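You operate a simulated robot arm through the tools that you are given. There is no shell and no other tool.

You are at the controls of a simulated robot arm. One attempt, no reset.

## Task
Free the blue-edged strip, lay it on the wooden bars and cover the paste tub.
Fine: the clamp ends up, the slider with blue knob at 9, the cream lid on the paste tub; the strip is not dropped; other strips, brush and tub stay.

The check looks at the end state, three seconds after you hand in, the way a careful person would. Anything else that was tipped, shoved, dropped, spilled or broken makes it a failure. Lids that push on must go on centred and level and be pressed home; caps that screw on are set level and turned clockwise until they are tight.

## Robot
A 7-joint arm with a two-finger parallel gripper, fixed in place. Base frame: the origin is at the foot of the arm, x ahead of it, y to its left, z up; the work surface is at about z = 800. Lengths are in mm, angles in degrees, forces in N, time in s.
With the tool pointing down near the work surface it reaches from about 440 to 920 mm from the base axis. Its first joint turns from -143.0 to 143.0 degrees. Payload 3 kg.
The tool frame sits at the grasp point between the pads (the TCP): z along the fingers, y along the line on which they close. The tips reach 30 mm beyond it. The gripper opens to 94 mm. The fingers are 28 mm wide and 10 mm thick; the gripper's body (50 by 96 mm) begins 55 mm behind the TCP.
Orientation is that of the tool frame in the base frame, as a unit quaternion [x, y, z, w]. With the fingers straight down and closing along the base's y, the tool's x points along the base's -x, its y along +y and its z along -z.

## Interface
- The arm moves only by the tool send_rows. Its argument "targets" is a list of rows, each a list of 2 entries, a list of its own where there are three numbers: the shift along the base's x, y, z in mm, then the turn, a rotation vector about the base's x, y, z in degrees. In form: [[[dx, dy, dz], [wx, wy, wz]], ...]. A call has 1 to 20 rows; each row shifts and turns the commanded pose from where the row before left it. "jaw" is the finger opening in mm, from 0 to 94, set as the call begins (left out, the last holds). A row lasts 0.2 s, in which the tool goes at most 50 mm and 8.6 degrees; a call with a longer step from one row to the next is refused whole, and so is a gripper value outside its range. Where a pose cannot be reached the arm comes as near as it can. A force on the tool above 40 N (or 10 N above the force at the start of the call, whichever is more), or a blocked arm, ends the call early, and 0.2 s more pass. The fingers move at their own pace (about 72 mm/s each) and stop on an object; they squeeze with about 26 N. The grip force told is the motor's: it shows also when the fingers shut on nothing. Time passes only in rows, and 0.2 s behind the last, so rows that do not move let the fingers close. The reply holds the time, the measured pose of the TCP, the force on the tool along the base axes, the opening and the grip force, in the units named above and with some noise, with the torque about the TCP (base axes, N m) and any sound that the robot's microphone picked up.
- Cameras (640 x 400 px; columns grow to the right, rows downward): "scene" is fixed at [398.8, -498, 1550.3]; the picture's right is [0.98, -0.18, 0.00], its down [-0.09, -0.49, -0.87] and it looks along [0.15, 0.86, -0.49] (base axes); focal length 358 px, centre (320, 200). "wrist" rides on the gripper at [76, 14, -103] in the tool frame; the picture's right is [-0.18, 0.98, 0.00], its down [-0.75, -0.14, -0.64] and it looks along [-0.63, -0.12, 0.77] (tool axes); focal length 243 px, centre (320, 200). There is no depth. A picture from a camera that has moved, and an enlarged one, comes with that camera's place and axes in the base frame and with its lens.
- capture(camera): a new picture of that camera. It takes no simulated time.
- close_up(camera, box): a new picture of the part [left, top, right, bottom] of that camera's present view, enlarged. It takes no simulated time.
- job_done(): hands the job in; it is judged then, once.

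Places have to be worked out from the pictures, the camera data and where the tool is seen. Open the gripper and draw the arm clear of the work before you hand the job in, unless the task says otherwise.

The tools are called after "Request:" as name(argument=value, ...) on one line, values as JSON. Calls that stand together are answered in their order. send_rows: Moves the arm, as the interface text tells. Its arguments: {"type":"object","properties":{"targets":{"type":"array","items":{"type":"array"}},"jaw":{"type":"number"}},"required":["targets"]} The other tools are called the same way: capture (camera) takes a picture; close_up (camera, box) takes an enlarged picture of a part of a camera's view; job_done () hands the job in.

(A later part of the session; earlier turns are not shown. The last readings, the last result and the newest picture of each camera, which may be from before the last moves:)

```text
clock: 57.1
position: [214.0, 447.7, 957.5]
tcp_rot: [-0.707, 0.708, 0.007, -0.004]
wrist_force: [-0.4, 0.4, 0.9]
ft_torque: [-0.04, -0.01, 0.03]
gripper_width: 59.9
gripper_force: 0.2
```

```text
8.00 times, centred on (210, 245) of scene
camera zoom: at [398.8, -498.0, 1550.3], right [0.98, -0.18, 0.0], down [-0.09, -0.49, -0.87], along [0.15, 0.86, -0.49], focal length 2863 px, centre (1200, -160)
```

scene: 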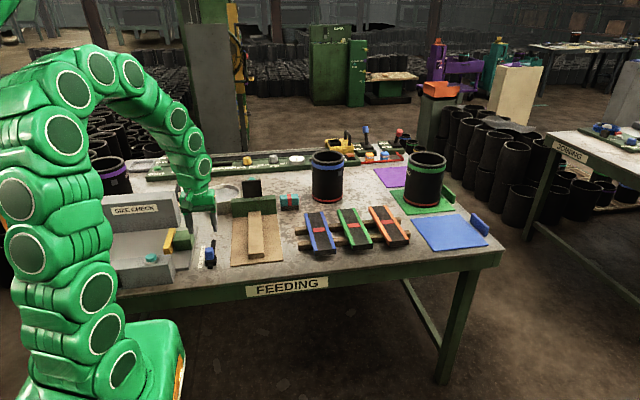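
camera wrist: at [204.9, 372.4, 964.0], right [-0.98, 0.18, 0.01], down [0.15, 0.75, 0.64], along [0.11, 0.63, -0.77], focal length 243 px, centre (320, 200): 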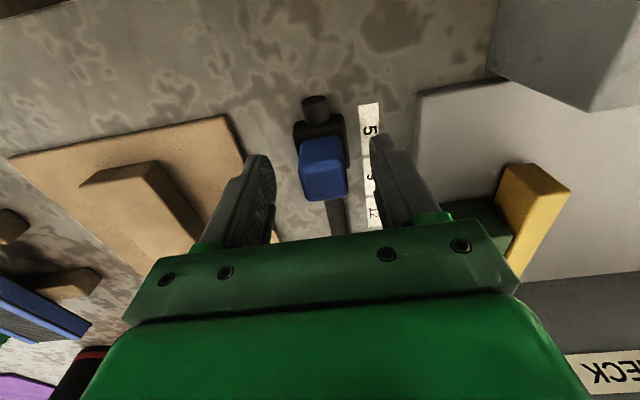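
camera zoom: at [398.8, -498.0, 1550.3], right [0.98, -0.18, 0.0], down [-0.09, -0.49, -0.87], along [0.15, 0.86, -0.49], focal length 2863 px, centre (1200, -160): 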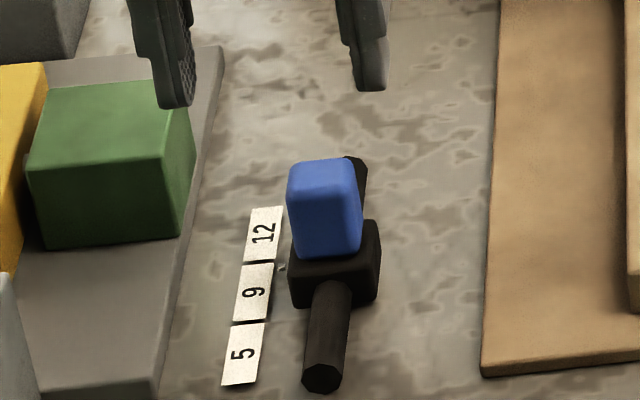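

The pointer sits at the 9 with the same offset it had at the 5, so the slider is right. Next is the lid behind the SIZE CHECK box. I go up and over to get a wrist view of the lid and tub.

Request:
send_rows(targets=[[[0, 0, 35], [0, 0, 0]], [[0, 5, 40], [0, 0, 0]], [[-5, 25, 30], [0, 0, 0]], [[-15, 38, 10], [0, 0, 0]], [[-15, 40, 0], [0, 0, 0]], [[-15, 40, 0], [0, 0, 0]], [[-15, 40, 0], [0, 0, 0]], [[-15, 40, 0], [0, 0, 0]], [[-15, 40, 0], [0, 0, 0]], [[-15, 40, 0], [0, 0, 0]], [[-15, 30, 0], [0, 0, 0]], [[-15, 20, 0], [0, 0, 0]], [[0, 0, 0], [0, 0, 0]]], jaw=60)

Request:
capture(camera="wrist")

Request:
capture(camera="scene")

```text
clock: 59.9
position: [74.7, 804.8, 1072.5]
tcp_rot: [0.708, -0.707, -0.007, 0.003]
wrist_force: [-0.4, 0.2, -0.2]
ft_torque: [0.01, 0.02, 0.02]
gripper_width: 59.7
gripper_force: 0.1
```

```text
taken
camera wrist: at [63.5, 728.1, 1174.6], right [-0.98, 0.18, 0.01], down [0.15, 0.75, 0.64], along [0.11, 0.63, -0.77], focal length 243 px, centre (320, 200)
```

wrist: 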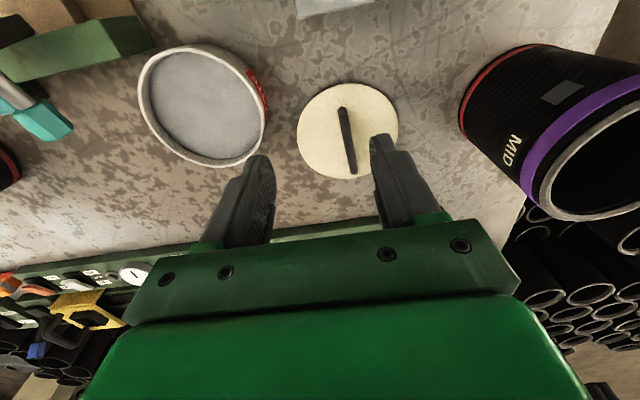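

```text
taken
```

scene: 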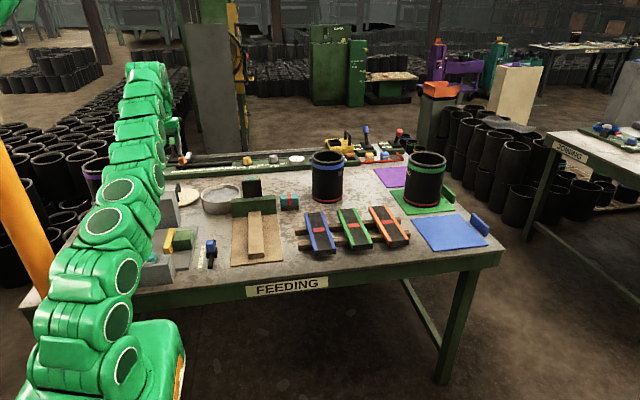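

Request:
close_up(camera="wrist", box=[270, 60, 430, 200])

Request:
close_up(camera="wrist", box=[120, 30, 280, 190])

Request:
close_up(camera="scene", box=[165, 165, 265, 235])

```text
2.86 times, centred on (350, 130) of wrist
camera zoom: at [63.5, 728.1, 1174.6], right [-0.98, 0.18, 0.01], down [0.15, 0.75, 0.64], along [0.11, 0.63, -0.77], focal length 693 px, centre (234, 400)
```

zoom: 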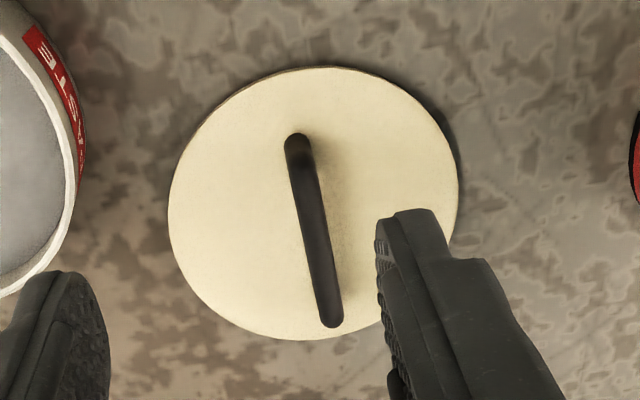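

```text
2.50 times, centred on (200, 110) of wrist
camera zoom: at [63.5, 728.1, 1174.6], right [-0.98, 0.18, 0.01], down [0.15, 0.75, 0.64], along [0.11, 0.63, -0.77], focal length 606 px, centre (620, 425)
```

zoom: 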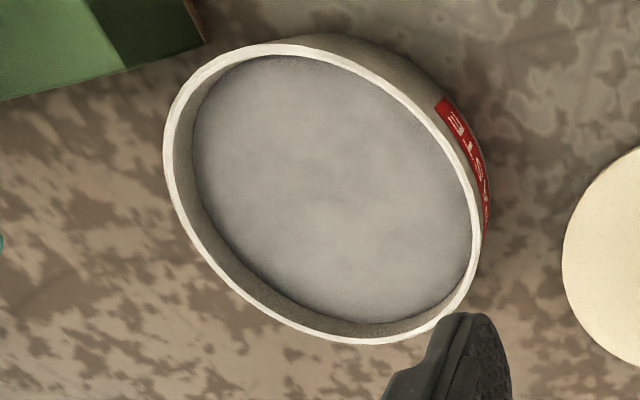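

```text
5.71 times, centred on (215, 200) of scene
camera zoom: at [398.8, -498.0, 1550.3], right [0.98, -0.18, 0.0], down [-0.09, -0.49, -0.87], along [0.15, 0.86, -0.49], focal length 2045 px, centre (920, 200)
```

zoom: 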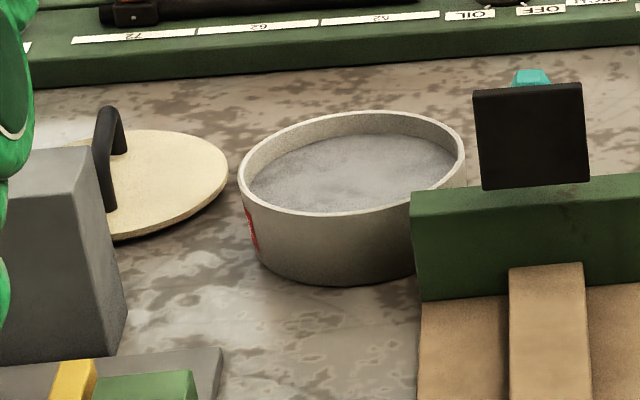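

The lid centre and its bar handle come out at about (47, 906), with the handle top at z≈850 and running nearly along y. The tub rim is near z≈852 and centred around (228, 815). I need the tub centre more exactly, so I move the camera in front of the tub. I also correct the small tool tilt, about 0.7° about y, visible in the readings.

Request:
send_rows(targets=[[[30, -6, 0], [-0.05, -0.15, 0]], [[35, -6, 0], [-0.05, -0.15, 0]], [[35, -6, -7], [-0.05, -0.15, 0]], [[30, -6, -8], [-0.05, -0.15, 0]], [[24, -5, -7], [-0.04, -0.13, 0]], [[0, 0, 0], [0, 0, 0]]], jaw=60)

Request:
capture(camera="wrist")

Request:
close_up(camera="wrist", box=[230, 50, 430, 200])

```text
clock: 61.3
position: [228.5, 777.8, 1048.7]
tcp_rot: [-0.707, 0.707, 0.001, 0.0]
wrist_force: [0.0, 0.0, 0.1]
ft_torque: [0.0, 0.01, 0.03]
gripper_width: 60.0
gripper_force: 0.1
```

```text
taken
camera wrist: at [215.0, 701.9, 1150.8], right [-0.98, 0.18, 0.0], down [0.14, 0.75, 0.64], along [0.12, 0.63, -0.77], focal length 243 px, centre (320, 200)
```

wrist: 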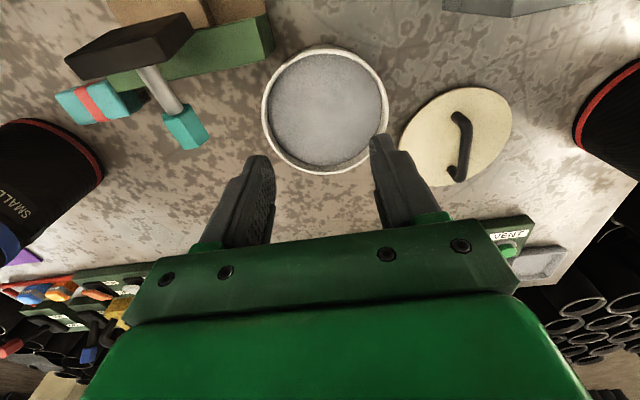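

```text
2.67 times, centred on (330, 125) of wrist
camera zoom: at [215.0, 701.9, 1150.8], right [-0.98, 0.18, 0.0], down [0.14, 0.75, 0.64], along [0.12, 0.63, -0.77], focal length 647 px, centre (293, 400)
```

zoom: 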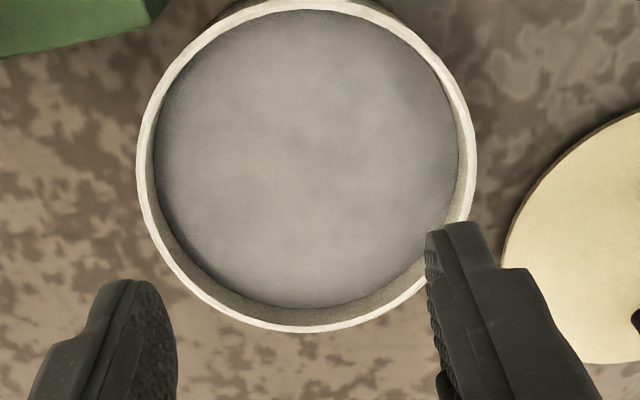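

Fitting the rim from two views gives the tub centre at about (231, 820), rim z≈857 and outer radius ≈78. The lid fit gives its centre at about (47, 908), radius ≈82, with the bar handle running about 3° off y. I go above the handle with the jaw open and check.

Request:
send_rows(targets=[[[-26, 18, 0], [0, 0, 0.5]], [[-32, 22, -10], [0, 0, 0.5]], [[-32, 22, -15], [0, 0, 0.5]], [[-32, 22, -20], [0, 0, 0.5]], [[-32, 22, -25], [0, 0, 0.5]], [[-28, 23, -25], [0, 0, 0.5]], [[0, 0, 0], [0, 0, 0]]], jaw=60)

Request:
capture(camera="wrist")

Request:
close_up(camera="scene", box=[140, 140, 260, 230])

```text
clock: 62.9
position: [46.0, 824.1, 942.0]
tcp_rot: [0.726, -0.688, -0.002, -0.001]
wrist_force: [0.9, -2.2, -3.0]
ft_torque: [0.15, 0.03, 0.01]
gripper_width: 60.0
gripper_force: 0.1
out of reach, approached as far as the arm can: row 3, 4, 5, 6
```

```text
taken
camera wrist: at [38.0, 748.0, 1043.5], right [-0.99, 0.13, 0.0], down [0.1, 0.76, 0.64], along [0.08, 0.64, -0.76], focal length 243 px, centre (320, 200)
```

wrist: 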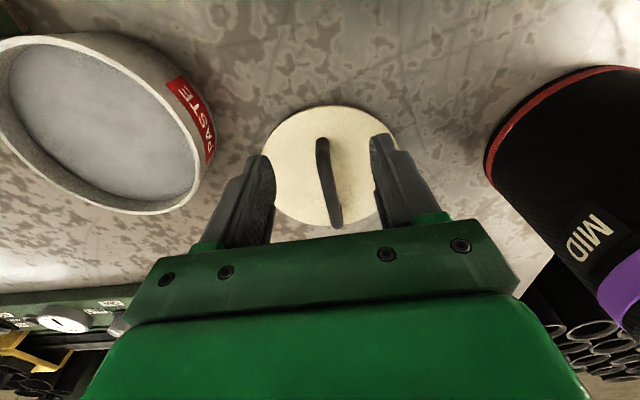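

```text
4.44 times, centred on (200, 185) of scene
camera zoom: at [398.8, -498.0, 1550.3], right [0.98, -0.18, 0.0], down [-0.09, -0.49, -0.87], along [0.15, 0.86, -0.49], focal length 1590 px, centre (853, 267)
```

zoom: 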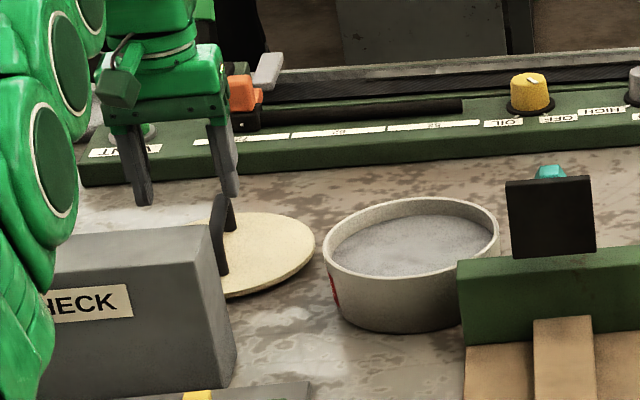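

With the tool straight down, the reach ends near y≈825 at this height. If I tilt the tool about 20° so the fingertips point outward, the wrist stays closer in and the lid becomes reachable. Keeping the same tilt afterwards holds the lid level. I tilt and move above the handle.

Request:
send_rows(targets=[[[0, 0, 0], [5, 0.27, 0]], [[0, 5, 0], [5, 0.27, 0]], [[0, 10, 0], [5, 0.27, 0]], [[0, 15, 0], [5, 0.27, 0]], [[0, 15, 0], [0, 0, 0]], [[0, 15, 0], [0, 0, 0]], [[0, 10, 0], [0, 0, 0]], [[0, 0, 0], [0, 0, 0]]], jaw=60)

Request:
capture(camera="wrist")

Request:
capture(camera="scene")

```text
clock: 64.7
position: [48.5, 893.7, 939.0]
tcp_rot: [0.715, -0.677, -0.128, -0.119]
wrist_force: [0.0, 0.1, 0.4]
ft_torque: [0.0, -0.02, 0.0]
gripper_width: 60.0
gripper_force: 0.1
```

```text
taken
camera wrist: at [40.9, 787.1, 1009.8], right [-0.99, 0.12, 0.07], down [0.12, 0.49, 0.86], along [0.07, 0.86, -0.5], focal length 243 px, centre (320, 200)
```

wrist: 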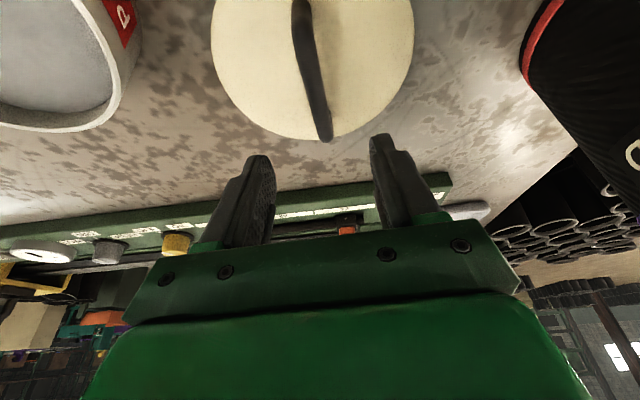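

```text
taken
```

scene: 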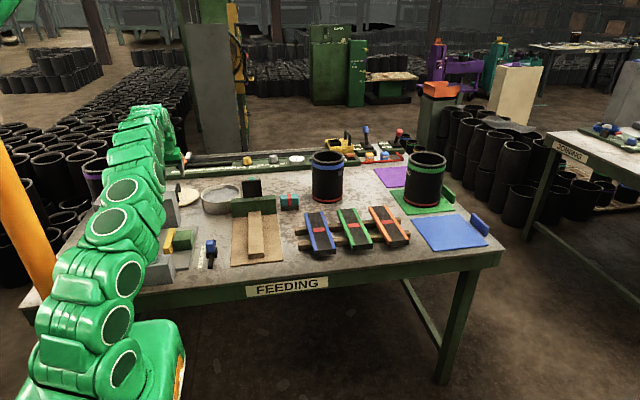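

The tilt works, as the reading shows (48.5, 893.7, 939) with no reach problem. The handle bar is along x≈46, centred near y≈908, with its top at z≈849. I shift over it and descend most of the way, then look.

Request:
send_rows(targets=[[[-2.8, 7, -10], [0, 0, 0]], [[0, 6.5, -20], [0, 0, 0]], [[0, 0, -20], [0, 0, 0]], [[0, 0, -15], [0, 0, 0]], [[0, 0, 0], [0, 0, 0]]], jaw=60)

Request:
capture(camera="wrist")

Request:
close_up(camera="scene", box=[130, 140, 260, 230])

```text
clock: 65.9
position: [43.7, 908.1, 874.9]
tcp_rot: [0.715, -0.678, -0.127, -0.118]
wrist_force: [-1.1, 0.3, -0.2]
ft_torque: [-0.01, -0.02, -0.02]
gripper_width: 60.0
gripper_force: 0.2
```

```text
taken
camera wrist: at [37.3, 800.4, 944.8], right [-0.99, 0.12, 0.07], down [0.12, 0.49, 0.86], along [0.07, 0.86, -0.5], focal length 243 px, centre (320, 200)
```

wrist: 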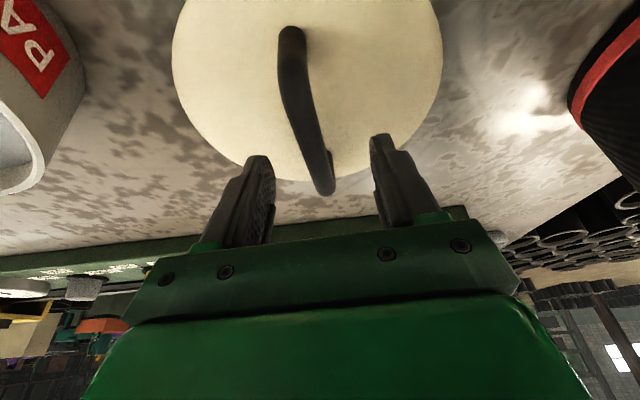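

```text
4.44 times, centred on (195, 185) of scene
camera zoom: at [398.8, -498.0, 1550.3], right [0.98, -0.18, 0.0], down [-0.09, -0.49, -0.87], along [0.15, 0.86, -0.49], focal length 1590 px, centre (876, 267)
```

zoom: 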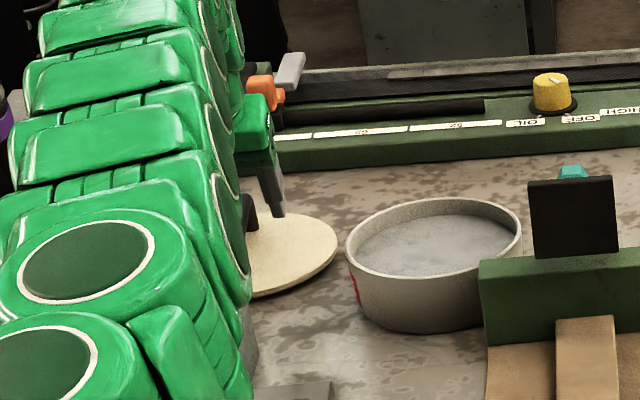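

The bar lies between the fingers, slightly off in x. Before going lower I check that the arm's links stay clear of the SIZE CHECK box.

Request:
capture(camera="scene")

Request:
close_up(camera="scene", box=[40, 90, 240, 310])

Request:
close_up(camera="wrist", box=[220, 10, 420, 220])

```text
taken
```

scene: 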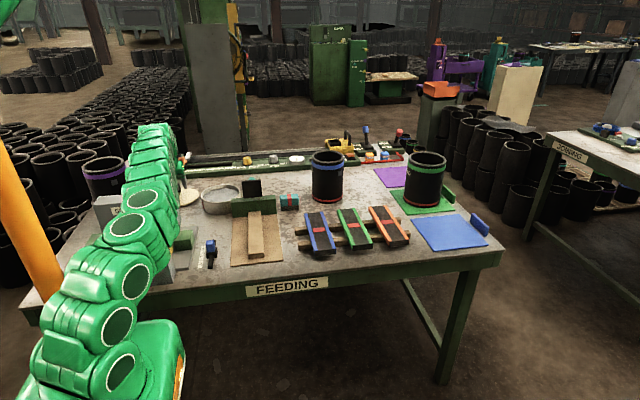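

```text
1.82 times, centred on (140, 200) of scene
camera zoom: at [398.8, -498.0, 1550.3], right [0.98, -0.18, 0.0], down [-0.09, -0.49, -0.87], along [0.15, 0.86, -0.49], focal length 651 px, centre (647, 200)
```

zoom: 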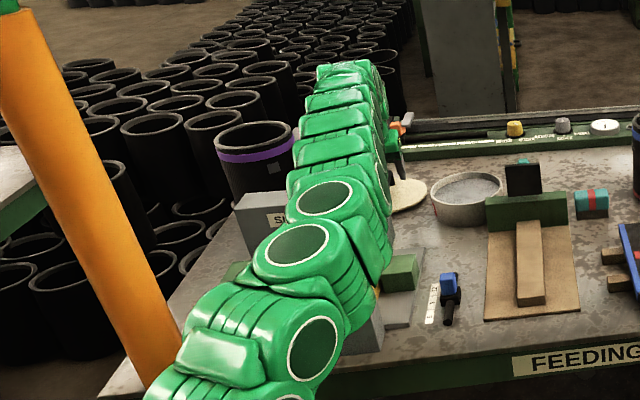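

```text
1.90 times, centred on (320, 115) of wrist
camera zoom: at [37.3, 800.4, 944.8], right [-0.99, 0.12, 0.07], down [0.12, 0.49, 0.86], along [0.07, 0.86, -0.5], focal length 462 px, centre (320, 362)
```

zoom: 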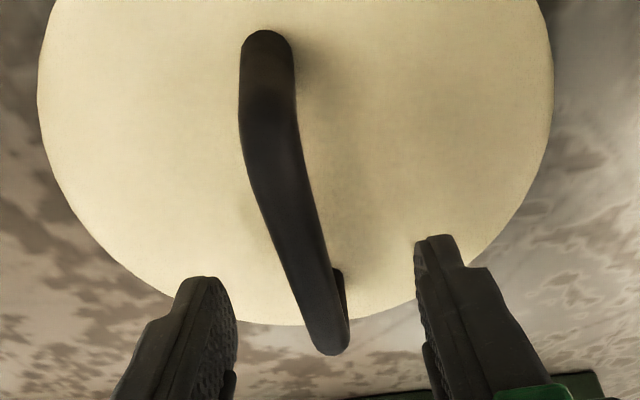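

Arm clearance over the box is fine, at about 70 mm by estimate. The bar passes x≈47.7 at y≈908, so I shift +2.5 mm in x, lower 27 mm, and then close on the handle.

Request:
send_rows(targets=[[[2.5, -1, -9], [0, 0, 0]], [[0, 0, -9], [0, 0, 0]], [[0, 0, -8], [0, 0, 0]], [[0, 0, 0], [0, 0, 0]]], jaw=60)

Request:
capture(camera="wrist")

```text
clock: 66.9
position: [47.8, 908.1, 849.8]
tcp_rot: [0.714, -0.678, -0.126, -0.12]
wrist_force: [-0.3, 0.0, -0.5]
ft_torque: [0.03, -0.02, 0.0]
gripper_width: 59.8
gripper_force: 0.0
```

```text
taken
camera wrist: at [40.8, 800.0, 919.5], right [-0.99, 0.12, 0.07], down [0.12, 0.49, 0.86], along [0.07, 0.86, -0.5], focal length 243 px, centre (320, 200)
```

wrist: 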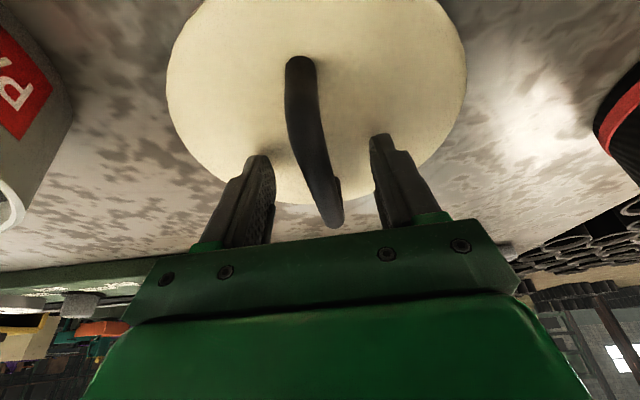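

The bar crosses the grasp point. I close on it.

Request:
send_rows(targets=[[[0, 0, 0], [0, 0, 0]], [[0, 0, 0], [0, 0, 0]], [[0, 0, 0], [0, 0, 0]], [[0, 0, 0], [0, 0, 0]]], jaw=2)

Request:
capture(camera="wrist")

```text
clock: 67.9
position: [48.5, 906.4, 849.4]
tcp_rot: [0.714, -0.678, -0.127, -0.12]
wrist_force: [-0.3, -0.4, 1.3]
ft_torque: [-0.01, -0.01, 0.05]
gripper_width: 17.7
gripper_force: 25.8
```

```text
taken
camera wrist: at [40.7, 800.0, 919.5], right [-0.99, 0.12, 0.07], down [0.12, 0.49, 0.86], along [0.07, 0.86, -0.5], focal length 243 px, centre (320, 200)
```

wrist: 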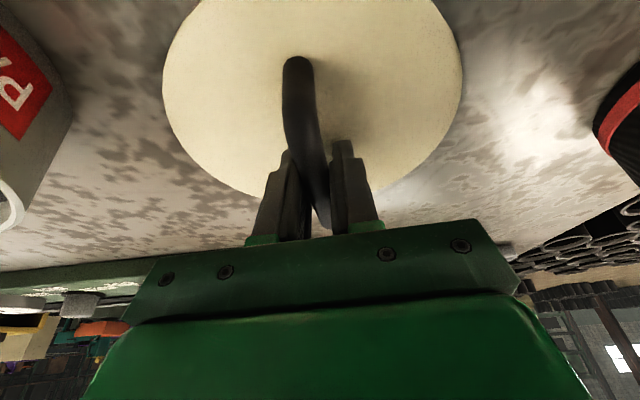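

The handle is gripped at 17.7 mm with 26 N. I lift gently straight up.

Request:
send_rows(targets=[[[0, 0, 2], [0, 0, 0]], [[0, 0, 4], [0, 0, 0]], [[0, 0, 6], [0, 0, 0]], [[0, 0, 8], [0, 0, 0]], [[0, 0, 0], [0, 0, 0]]], jaw=2)

Request:
capture(camera="wrist")

Request:
close_up(camera="scene", box=[150, 150, 260, 230])

```text
clock: 69.1
position: [46.7, 907.3, 869.8]
tcp_rot: [0.714, -0.678, -0.127, -0.12]
wrist_force: [-0.1, 0.5, -0.6]
ft_torque: [0.0, -0.02, -0.03]
gripper_width: 17.4
gripper_force: 26.0
```

```text
taken
camera wrist: at [39.9, 800.3, 939.8], right [-0.99, 0.12, 0.07], down [0.12, 0.49, 0.86], along [0.07, 0.86, -0.5], focal length 243 px, centre (320, 200)
```

wrist: 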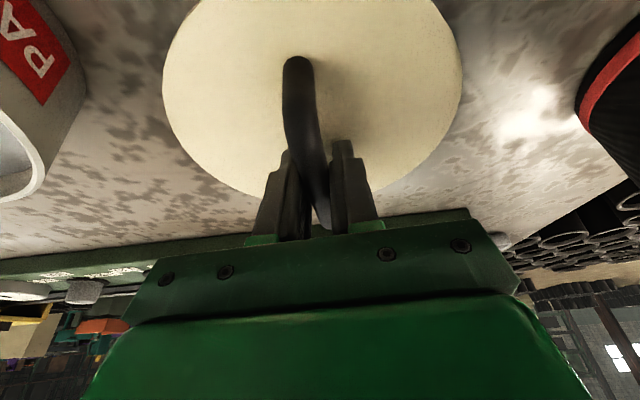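

```text
5.00 times, centred on (205, 190) of scene
camera zoom: at [398.8, -498.0, 1550.3], right [0.98, -0.18, 0.0], down [-0.09, -0.49, -0.87], along [0.15, 0.86, -0.49], focal length 1789 px, centre (895, 250)
```

zoom: 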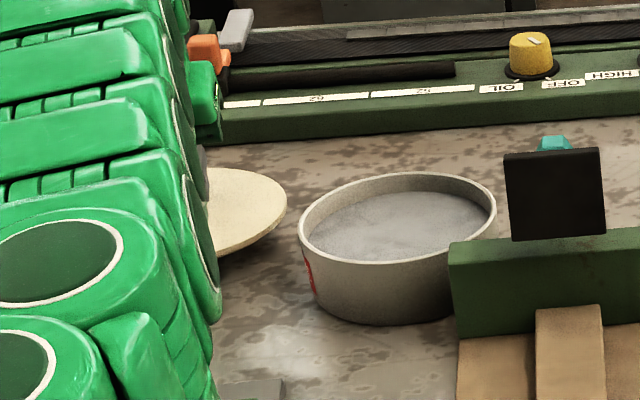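

The lid moves rigidly with the gripper. I zoom in to measure where the lid's centre is relative to the TCP.

Request:
close_up(camera="wrist", box=[150, 0, 480, 210])

```text
1.90 times, centred on (315, 105) of wrist
camera zoom: at [39.9, 800.3, 939.8], right [-0.99, 0.12, 0.07], down [0.12, 0.49, 0.86], along [0.07, 0.86, -0.5], focal length 462 px, centre (330, 381)
```

zoom: 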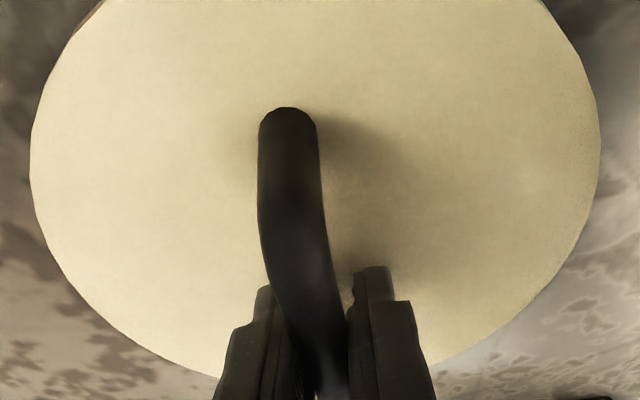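

The lid's top was at about z≈812 when on the table, so it is about 12 mm thick. Its centre sits about (-1, +1.7) mm from the TCP, and the lid is level. I raise it and carry it over the tub to TCP ≈ (231.8, 818, 945), keeping the tilt.

Request:
send_rows(targets=[[[0, -4, 15], [0, 0, 0]], [[3, -6, 20], [0, 0, 0]], [[8, -8, 20], [0, 0, 0]], [[16, -9, 15], [0, 0, 0]], [[22, -9, 6], [0, 0, 0]], [[22, -9, 0], [0, 0, 0]], [[22, -9, 0], [0, 0, 0]], [[22, -9, 0], [0, 0, 0]], [[22, -9, 0], [0, 0, 0]], [[20, -8, 0], [0, 0, 0]], [[16, -6, 0], [0, 0, 0]], [[10.5, -3.6, 0], [0, 0, 0]], [[0, 0, 0], [0, 0, 0]], [[0, 0, 0], [0, 0, 0]]], jaw=2)

Request:
capture(camera="wrist")

Request:
close_up(camera="scene", box=[160, 120, 300, 240])

```text
clock: 72.1
position: [231.1, 816.2, 946.5]
tcp_rot: [0.714, -0.678, -0.128, -0.119]
wrist_force: [-0.4, -0.8, 0.2]
ft_torque: [0.0, 0.03, -0.01]
gripper_width: 17.2
gripper_force: 26.5
```

```text
taken
camera wrist: at [224.4, 709.8, 1016.6], right [-0.99, 0.12, 0.07], down [0.12, 0.49, 0.86], along [0.07, 0.86, -0.5], focal length 243 px, centre (320, 200)
```

wrist: 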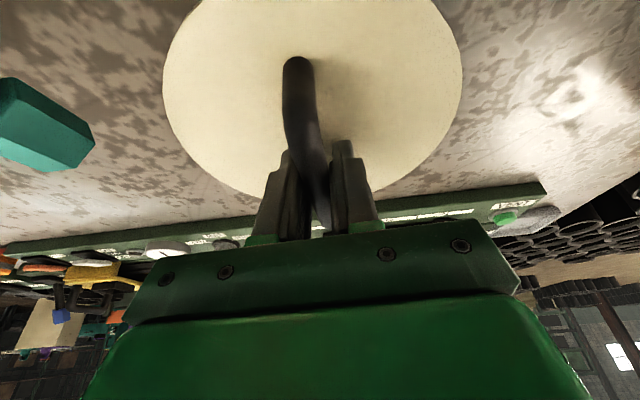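

```text
3.33 times, centred on (230, 180) of scene
camera zoom: at [398.8, -498.0, 1550.3], right [0.98, -0.18, 0.0], down [-0.09, -0.49, -0.87], along [0.15, 0.86, -0.49], focal length 1193 px, centre (620, 267)
```

zoom: 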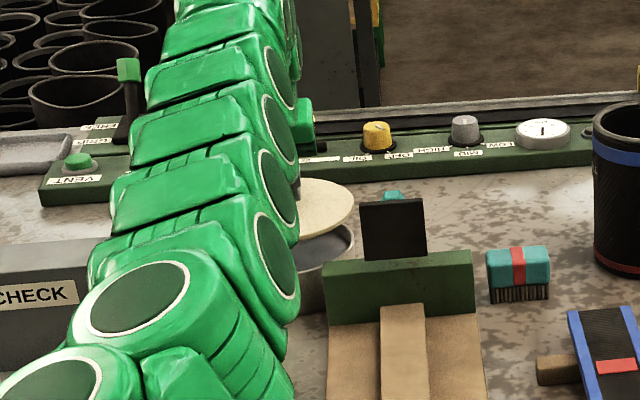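

The lid hangs over the tub, and the right edges of lid and tub line up in the scene view. I apply a 1 mm correction and lower to just above the rim.

Request:
send_rows(targets=[[[-1, 0.9, -10], [0, 0, 0]], [[0, 0, -10], [0, 0, 0]], [[0, 0, -8], [0, 0, 0]], [[0, 0, 0], [0, 0, 0]]], jaw=2)

Request:
capture(camera="wrist")

Request:
close_up(camera="scene", box=[210, 160, 260, 230])

```text
clock: 73.1
position: [228.5, 818.4, 918.8]
tcp_rot: [0.714, -0.678, -0.127, -0.12]
wrist_force: [0.4, 0.9, -0.2]
ft_torque: [-0.03, -0.01, -0.02]
gripper_width: 17.5
gripper_force: 26.5
```

```text
taken
camera wrist: at [222.7, 711.4, 988.7], right [-0.99, 0.12, 0.07], down [0.12, 0.49, 0.86], along [0.07, 0.86, -0.5], focal length 243 px, centre (320, 200)
```

wrist: 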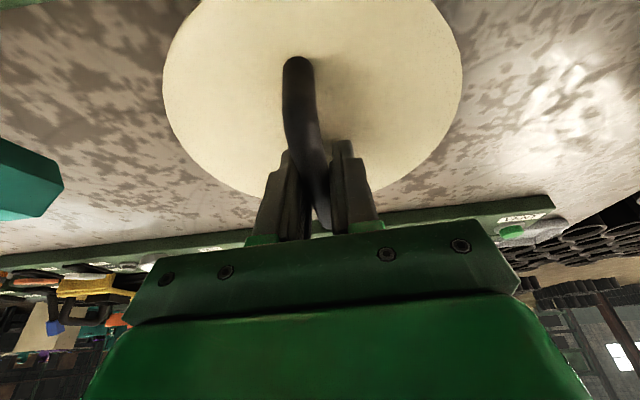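

```text
5.71 times, centred on (235, 195) of scene
camera zoom: at [398.8, -498.0, 1550.3], right [0.98, -0.18, 0.0], down [-0.09, -0.49, -0.87], along [0.15, 0.86, -0.49], focal length 2045 px, centre (806, 229)
```

zoom: 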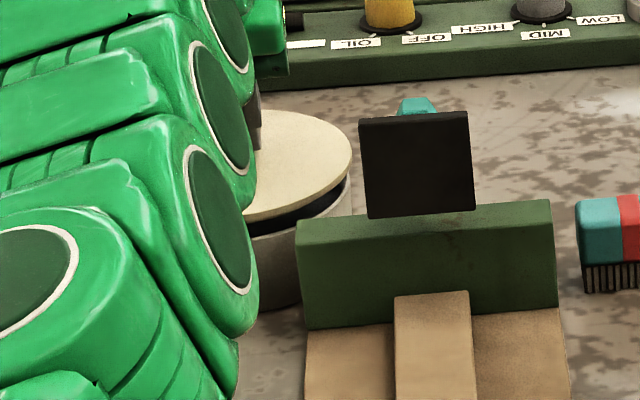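

The lid hovers just above the rim. I zoom in on the visible side to judge front-to-back alignment.

Request:
close_up(camera="scene", box=[218, 175, 250, 215])

```text
10.00 times, centred on (234, 195) of scene
camera zoom: at [398.8, -498.0, 1550.3], right [0.98, -0.18, 0.0], down [-0.09, -0.49, -0.87], along [0.15, 0.86, -0.49], focal length 3578 px, centre (1180, 250)
```

zoom: 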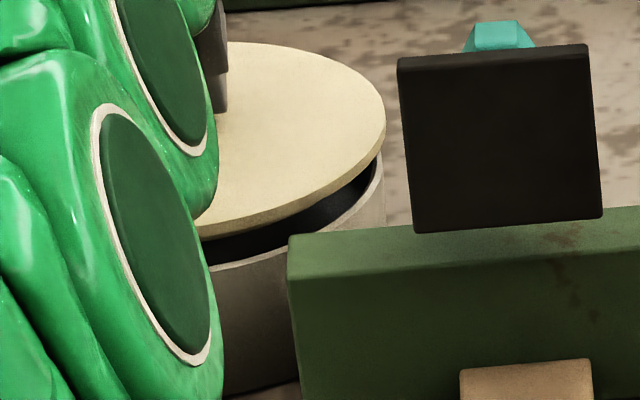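

x alignment is within about 1 mm. The lid looks like a disc about 7 mm thick with a smaller plug below it. I lower slowly and feel for the contact height.

Request:
send_rows(targets=[[[0, 0, -2], [0, 0, 0]], [[0, 0, -2], [0, 0, 0]], [[0, 0, -2], [0, 0, 0]], [[0, 0, -2], [0, 0, 0]], [[0, 0, 0], [0, 0, 0]]], jaw=2)

Request:
close_up(camera="scene", box=[218, 175, 250, 215])

```text
clock: 74.3
position: [229.9, 818.6, 910.7]
tcp_rot: [0.715, -0.677, -0.127, -0.119]
wrist_force: [0.7, 0.0, -0.6]
ft_torque: [-0.04, -0.02, 0.01]
gripper_width: 17.4
gripper_force: 26.1
```

```text
10.00 times, centred on (234, 195) of scene
camera zoom: at [398.8, -498.0, 1550.3], right [0.98, -0.18, 0.0], down [-0.09, -0.49, -0.87], along [0.15, 0.86, -0.49], focal length 3578 px, centre (1180, 250)
```

zoom: 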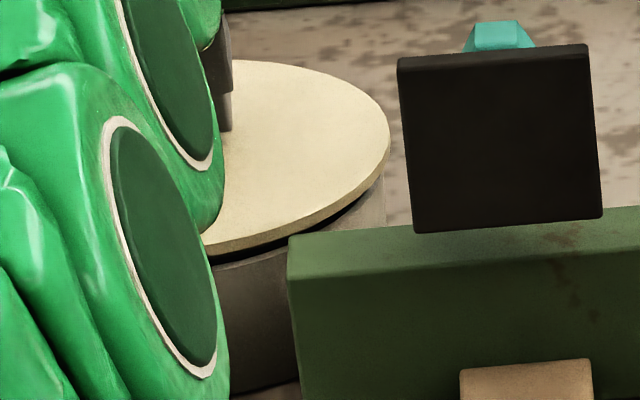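

Still free at z≈910.7. I continue in 1 mm steps.

Request:
send_rows(targets=[[[0, 0, -1], [0, 0, 0]], [[0, 0, -1], [0, 0, 0]], [[0, 0, -1], [0, 0, 0]], [[0, 0, -1], [0, 0, 0]], [[0, 0, 0], [0, 0, 0]]], jaw=2)

Request:
close_up(camera="scene", box=[218, 175, 250, 215])

Request:
capture(camera="wrist")

```text
clock: 75.5
position: [230.2, 818.9, 906.2]
tcp_rot: [0.714, -0.678, -0.127, -0.12]
wrist_force: [0.1, 0.1, -0.4]
ft_torque: [0.02, 0.0, 0.03]
gripper_width: 17.6
gripper_force: 26.2
```

```text
10.00 times, centred on (234, 195) of scene
camera zoom: at [398.8, -498.0, 1550.3], right [0.98, -0.18, 0.0], down [-0.09, -0.49, -0.87], along [0.15, 0.86, -0.49], focal length 3578 px, centre (1180, 250)
```

zoom: 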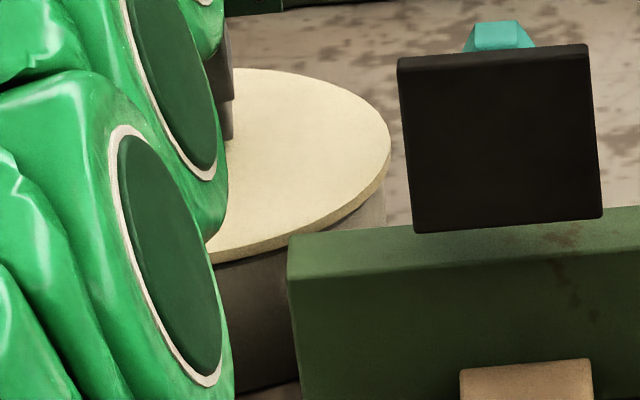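

```text
taken
camera wrist: at [223.4, 711.9, 976.2], right [-0.99, 0.12, 0.07], down [0.12, 0.49, 0.86], along [0.07, 0.86, -0.5], focal length 243 px, centre (320, 200)
```

wrist: 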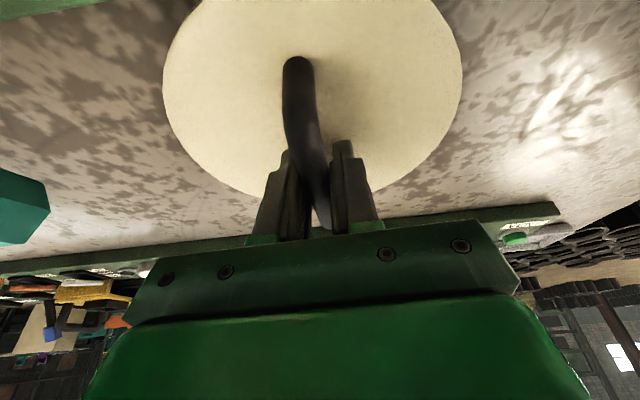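

The lid is almost at the rim and still unloaded, with the TCP at (231.8, 819.3). I nudge -1 mm in y and continue down slowly.

Request:
send_rows(targets=[[[0, -1, 0], [0, 0, 0]], [[0, 0, -1], [0, 0, 0]], [[0, 0, -1], [0, 0, 0]], [[0, 0, -1], [0, 0, 0]], [[0, 0, 0], [0, 0, 0]]], jaw=2)

```text
clock: 76.7
position: [230.3, 817.8, 903.7]
tcp_rot: [0.714, -0.678, -0.128, -0.121]
wrist_force: [-2.0, 6.3, 0.8]
ft_torque: [0.12, 0.07, -0.03]
gripper_width: 17.5
gripper_force: 25.6
```

A side force appeared: +6 N in y, -2 N in x. The plug has entered the rim and touches its front wall, so the lid is slightly too far to -y. I correct by +1.5 mm in y and -0.5 mm in x and read again.

Request:
send_rows(targets=[[[-0.3, 0.8, 0], [0, 0, 0]], [[-0.2, 0.7, 0], [0, 0, 0]], [[0, 0, 0], [0, 0, 0]]], jaw=2)

Request:
capture(camera="wrist")

Request:
close_up(camera="scene", box=[218, 175, 250, 215])

```text
clock: 77.5
position: [229.2, 818.0, 903.8]
tcp_rot: [0.715, -0.677, -0.127, -0.119]
wrist_force: [-0.1, 0.9, -0.3]
ft_torque: [0.02, -0.01, 0.01]
gripper_width: 17.5
gripper_force: 25.3
```

```text
taken
camera wrist: at [222.8, 711.3, 973.6], right [-0.99, 0.12, 0.07], down [0.12, 0.49, 0.86], along [0.07, 0.86, -0.5], focal length 243 px, centre (320, 200)
```

wrist: 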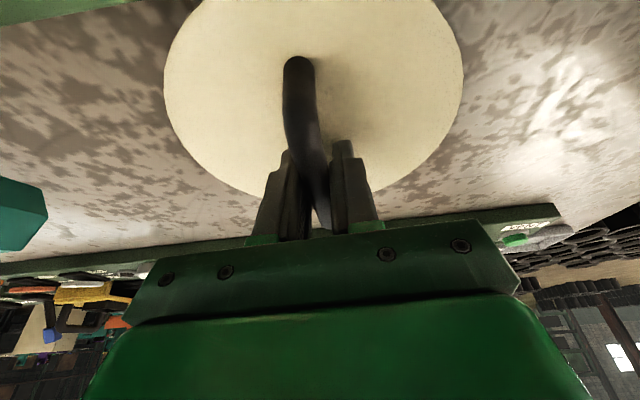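

```text
10.00 times, centred on (234, 195) of scene
camera zoom: at [398.8, -498.0, 1550.3], right [0.98, -0.18, 0.0], down [-0.09, -0.49, -0.87], along [0.15, 0.86, -0.49], focal length 3578 px, centre (1180, 250)
```

zoom: 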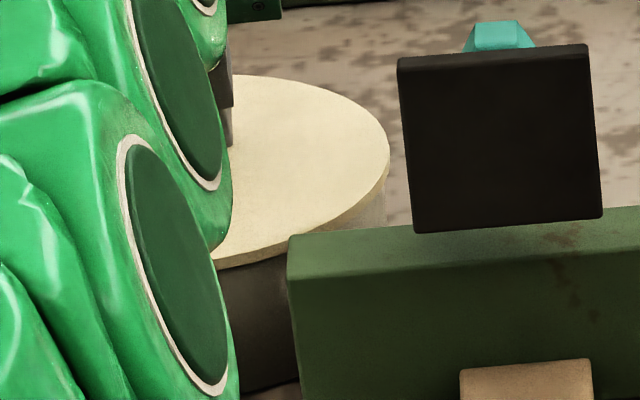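

The side force is gone. I lower 3 mm more in 1 mm steps.

Request:
send_rows(targets=[[[0, 0.2, -1], [0, 0, 0]], [[0, 0, -1], [0, 0, 0]], [[0, 0, -1], [0, 0, 0]], [[0, 0, 0], [0, 0, 0]]], jaw=2)

```text
clock: 78.5
position: [229.1, 820.5, 900.2]
tcp_rot: [0.714, -0.677, -0.128, -0.12]
wrist_force: [-2.0, -2.6, 22.6]
ft_torque: [0.01, -0.04, 0.0]
gripper_width: 17.7
gripper_force: 26.3
```

There is contact at z≈900 with 22.6 N upward, right at the predicted seating height. I look at the seat before pressing.

Request:
close_up(camera="scene", box=[218, 175, 250, 215])

Request:
capture(camera="wrist")

```text
10.00 times, centred on (234, 195) of scene
camera zoom: at [398.8, -498.0, 1550.3], right [0.98, -0.18, 0.0], down [-0.09, -0.49, -0.87], along [0.15, 0.86, -0.49], focal length 3578 px, centre (1180, 250)
```

zoom: 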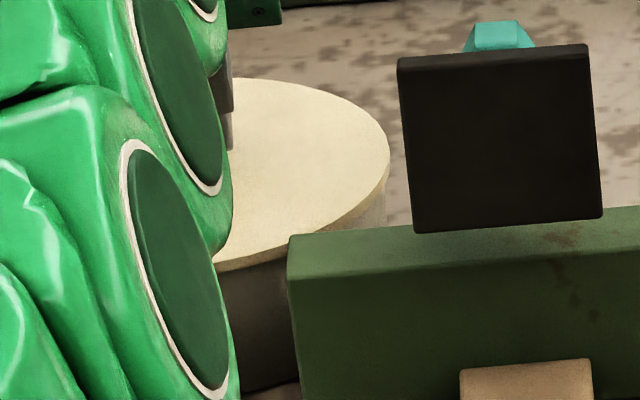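

```text
taken
camera wrist: at [222.5, 711.9, 970.7], right [-0.99, 0.12, 0.07], down [0.12, 0.49, 0.86], along [0.07, 0.86, -0.5], focal length 243 px, centre (320, 200)
```

wrist: 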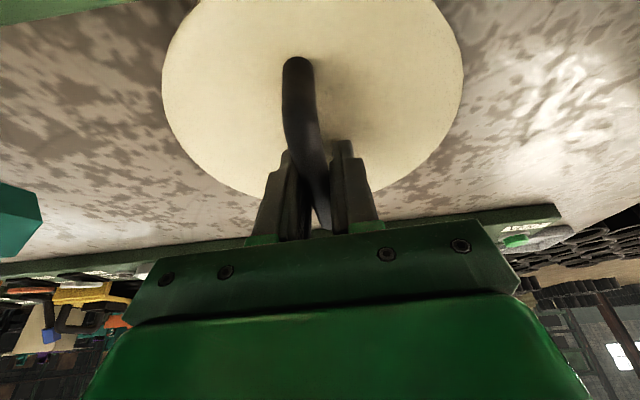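

The lid sits on the rim, level by sight. I press a little harder to seat it, staying within the force limit.

Request:
send_rows(targets=[[[0, 0, -0.7], [0, 0, 0]], [[0, 0, -0.7], [0, 0, 0]], [[0, 0, 0], [0, 0, 0]]], jaw=2)

Request:
capture(camera="wrist")

```text
clock: 79.2
position: [230.1, 819.8, 899.4]
tcp_rot: [0.714, -0.678, -0.128, -0.121]
wrist_force: [-1.5, -4.7, 8.2]
ft_torque: [-0.26, 0.03, -0.01]
gripper_width: 17.4
gripper_force: 25.9
stopped in row 3: the force on the tool passed its limit at 42 N (the readings are from after the stop); the commanded pose is now the measured one
```

```text
taken
camera wrist: at [222.7, 712.7, 969.5], right [-0.99, 0.12, 0.07], down [0.12, 0.49, 0.86], along [0.07, 0.86, -0.5], focal length 243 px, centre (320, 200)
```

wrist: 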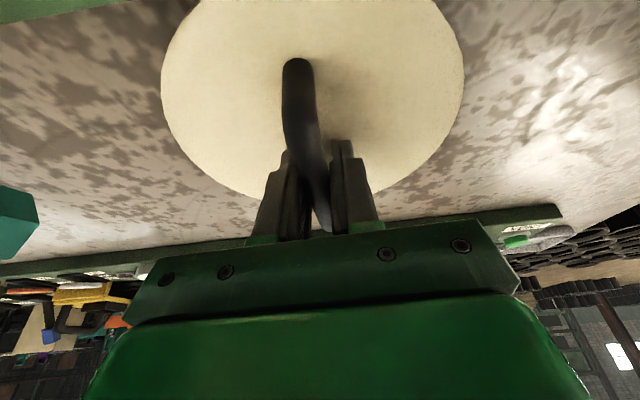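

I pressed with about 42 N and the lid settled a further ~1 mm. I inspect the seam closely.

Request:
close_up(camera="scene", box=[224, 180, 244, 205])

```text
16.00 times, centred on (234, 192) of scene
camera zoom: at [398.8, -498.0, 1550.3], right [0.98, -0.18, 0.0], down [-0.09, -0.49, -0.87], along [0.15, 0.86, -0.49], focal length 5725 px, centre (1696, 320)
```

zoom: 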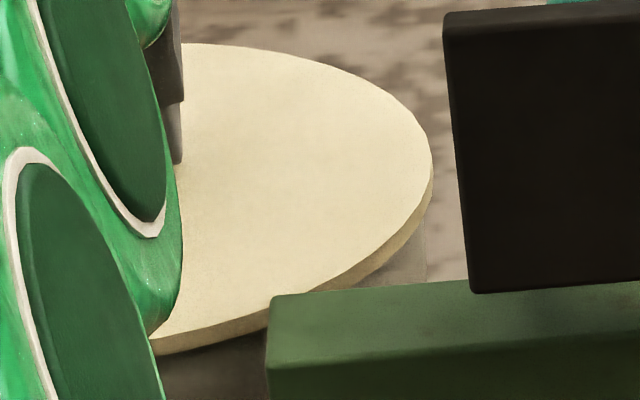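

No gap is visible at the seam. I open the fingers, lift clear and inspect the lid from above.

Request:
send_rows(targets=[[[0, 0, 0], [0, 0, 0]], [[0, 0, 0], [0, 0, 0]], [[0, 0, 10], [0, 0, 0]], [[0, 0, 20], [0, 0, 0]], [[0, -5, 25], [0, 0, 0]], [[0, -10, 30], [0, 0, 0]], [[0, -20, 30], [0, 0, 0]], [[0, 0, 0], [0, 0, 0]]], jaw=50)

Request:
capture(camera="wrist")

Request:
close_up(camera="scene", box=[180, 160, 280, 230])

```text
clock: 81.0
position: [227.7, 783.6, 1013.4]
tcp_rot: [0.714, -0.678, -0.128, -0.12]
wrist_force: [0.1, 0.3, 0.0]
ft_torque: [0.03, 0.02, -0.04]
gripper_width: 50.1
gripper_force: 0.1
```

```text
taken
camera wrist: at [220.6, 676.2, 1083.3], right [-0.99, 0.12, 0.07], down [0.12, 0.49, 0.86], along [0.07, 0.86, -0.5], focal length 243 px, centre (320, 200)
```

wrist: 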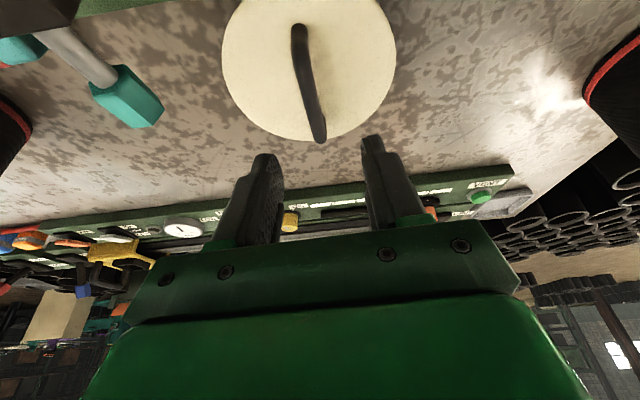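

```text
5.71 times, centred on (230, 195) of scene
camera zoom: at [398.8, -498.0, 1550.3], right [0.98, -0.18, 0.0], down [-0.09, -0.49, -0.87], along [0.15, 0.86, -0.49], focal length 2045 px, centre (834, 229)
```

zoom: 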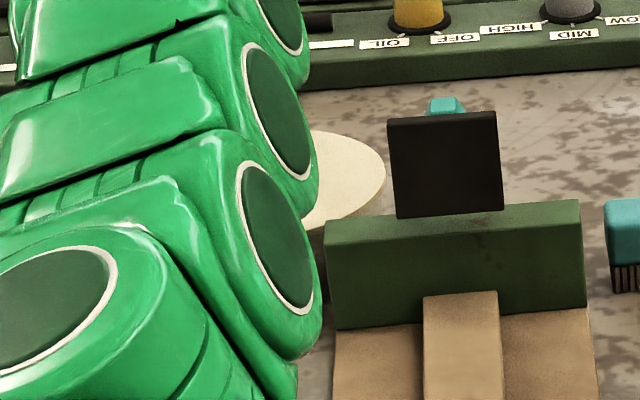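

The lid is on. The arm hides the tub in the scene view, so I bring the tool back to vertical and move away to inspect the seat.

Request:
send_rows(targets=[[[5, -20, 15], [-5, -0.27, 0]], [[10, -25, 15], [-5, -0.27, 0]], [[15, -30, 15], [-5, -0.27, 0]], [[20, -35, 10], [-5, -0.27, 0]], [[30, -40, 5], [0, 0, -1.5]], [[35, -40, 0], [0, 0, -1.6]], [[40, -30, 0], [0, 0, 0]], [[30, -20, 0], [0, 0, 0]], [[0, 0, 0], [0, 0, 0]]], jaw=50)

Request:
capture(camera="scene")

Request:
close_up(camera="scene", box=[185, 165, 265, 225])

```text
refused: row 5 steps farther than a row can; nothing moved
```

```text
taken
```

scene: 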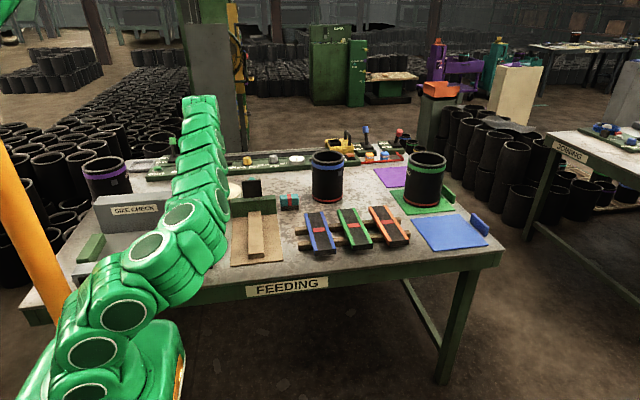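

```text
6.67 times, centred on (225, 195) of scene
camera zoom: at [398.8, -498.0, 1550.3], right [0.98, -0.18, 0.0], down [-0.09, -0.49, -0.87], along [0.15, 0.86, -0.49], focal length 2386 px, centre (953, 233)
```

zoom: 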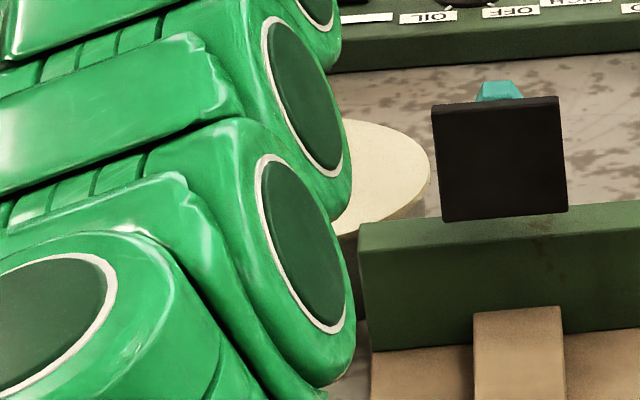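

One row was a hair too long; I resend with shorter steps.

Request:
send_rows(targets=[[[5, -20, 15], [-5, -0.27, 0]], [[10, -25, 15], [-5, -0.27, 0]], [[15, -30, 15], [-5, -0.27, 0]], [[20, -35, 10], [-5, -0.27, 0]], [[28, -35, 5], [0, 0, -1.5]], [[30, -35, 0], [0, 0, -1.6]], [[35, -30, 0], [0, 0, 0]], [[30, -20, 0], [0, 0, 0]], [[0, 0, 0], [0, 0, 0]]], jaw=50)

Request:
capture(camera="scene")

Request:
close_up(camera="scene", box=[185, 165, 265, 225])

```text
clock: 83.0
position: [401.0, 554.5, 1075.5]
tcp_rot: [-0.707, 0.707, 0.001, 0.001]
wrist_force: [-0.6, -0.4, 0.4]
ft_torque: [-0.02, -0.03, -0.02]
gripper_width: 50.1
gripper_force: 0.0
```

```text
taken
```

scene: 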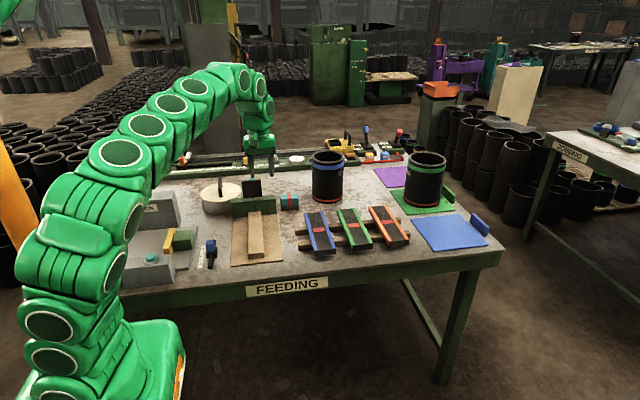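

```text
6.67 times, centred on (225, 195) of scene
camera zoom: at [398.8, -498.0, 1550.3], right [0.98, -0.18, 0.0], down [-0.09, -0.49, -0.87], along [0.15, 0.86, -0.49], focal length 2386 px, centre (953, 233)
```

zoom: 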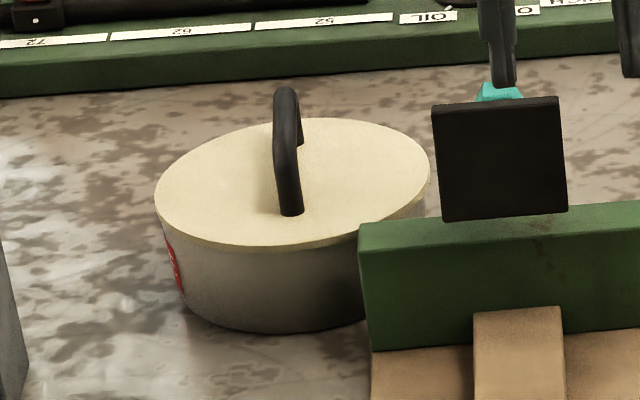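

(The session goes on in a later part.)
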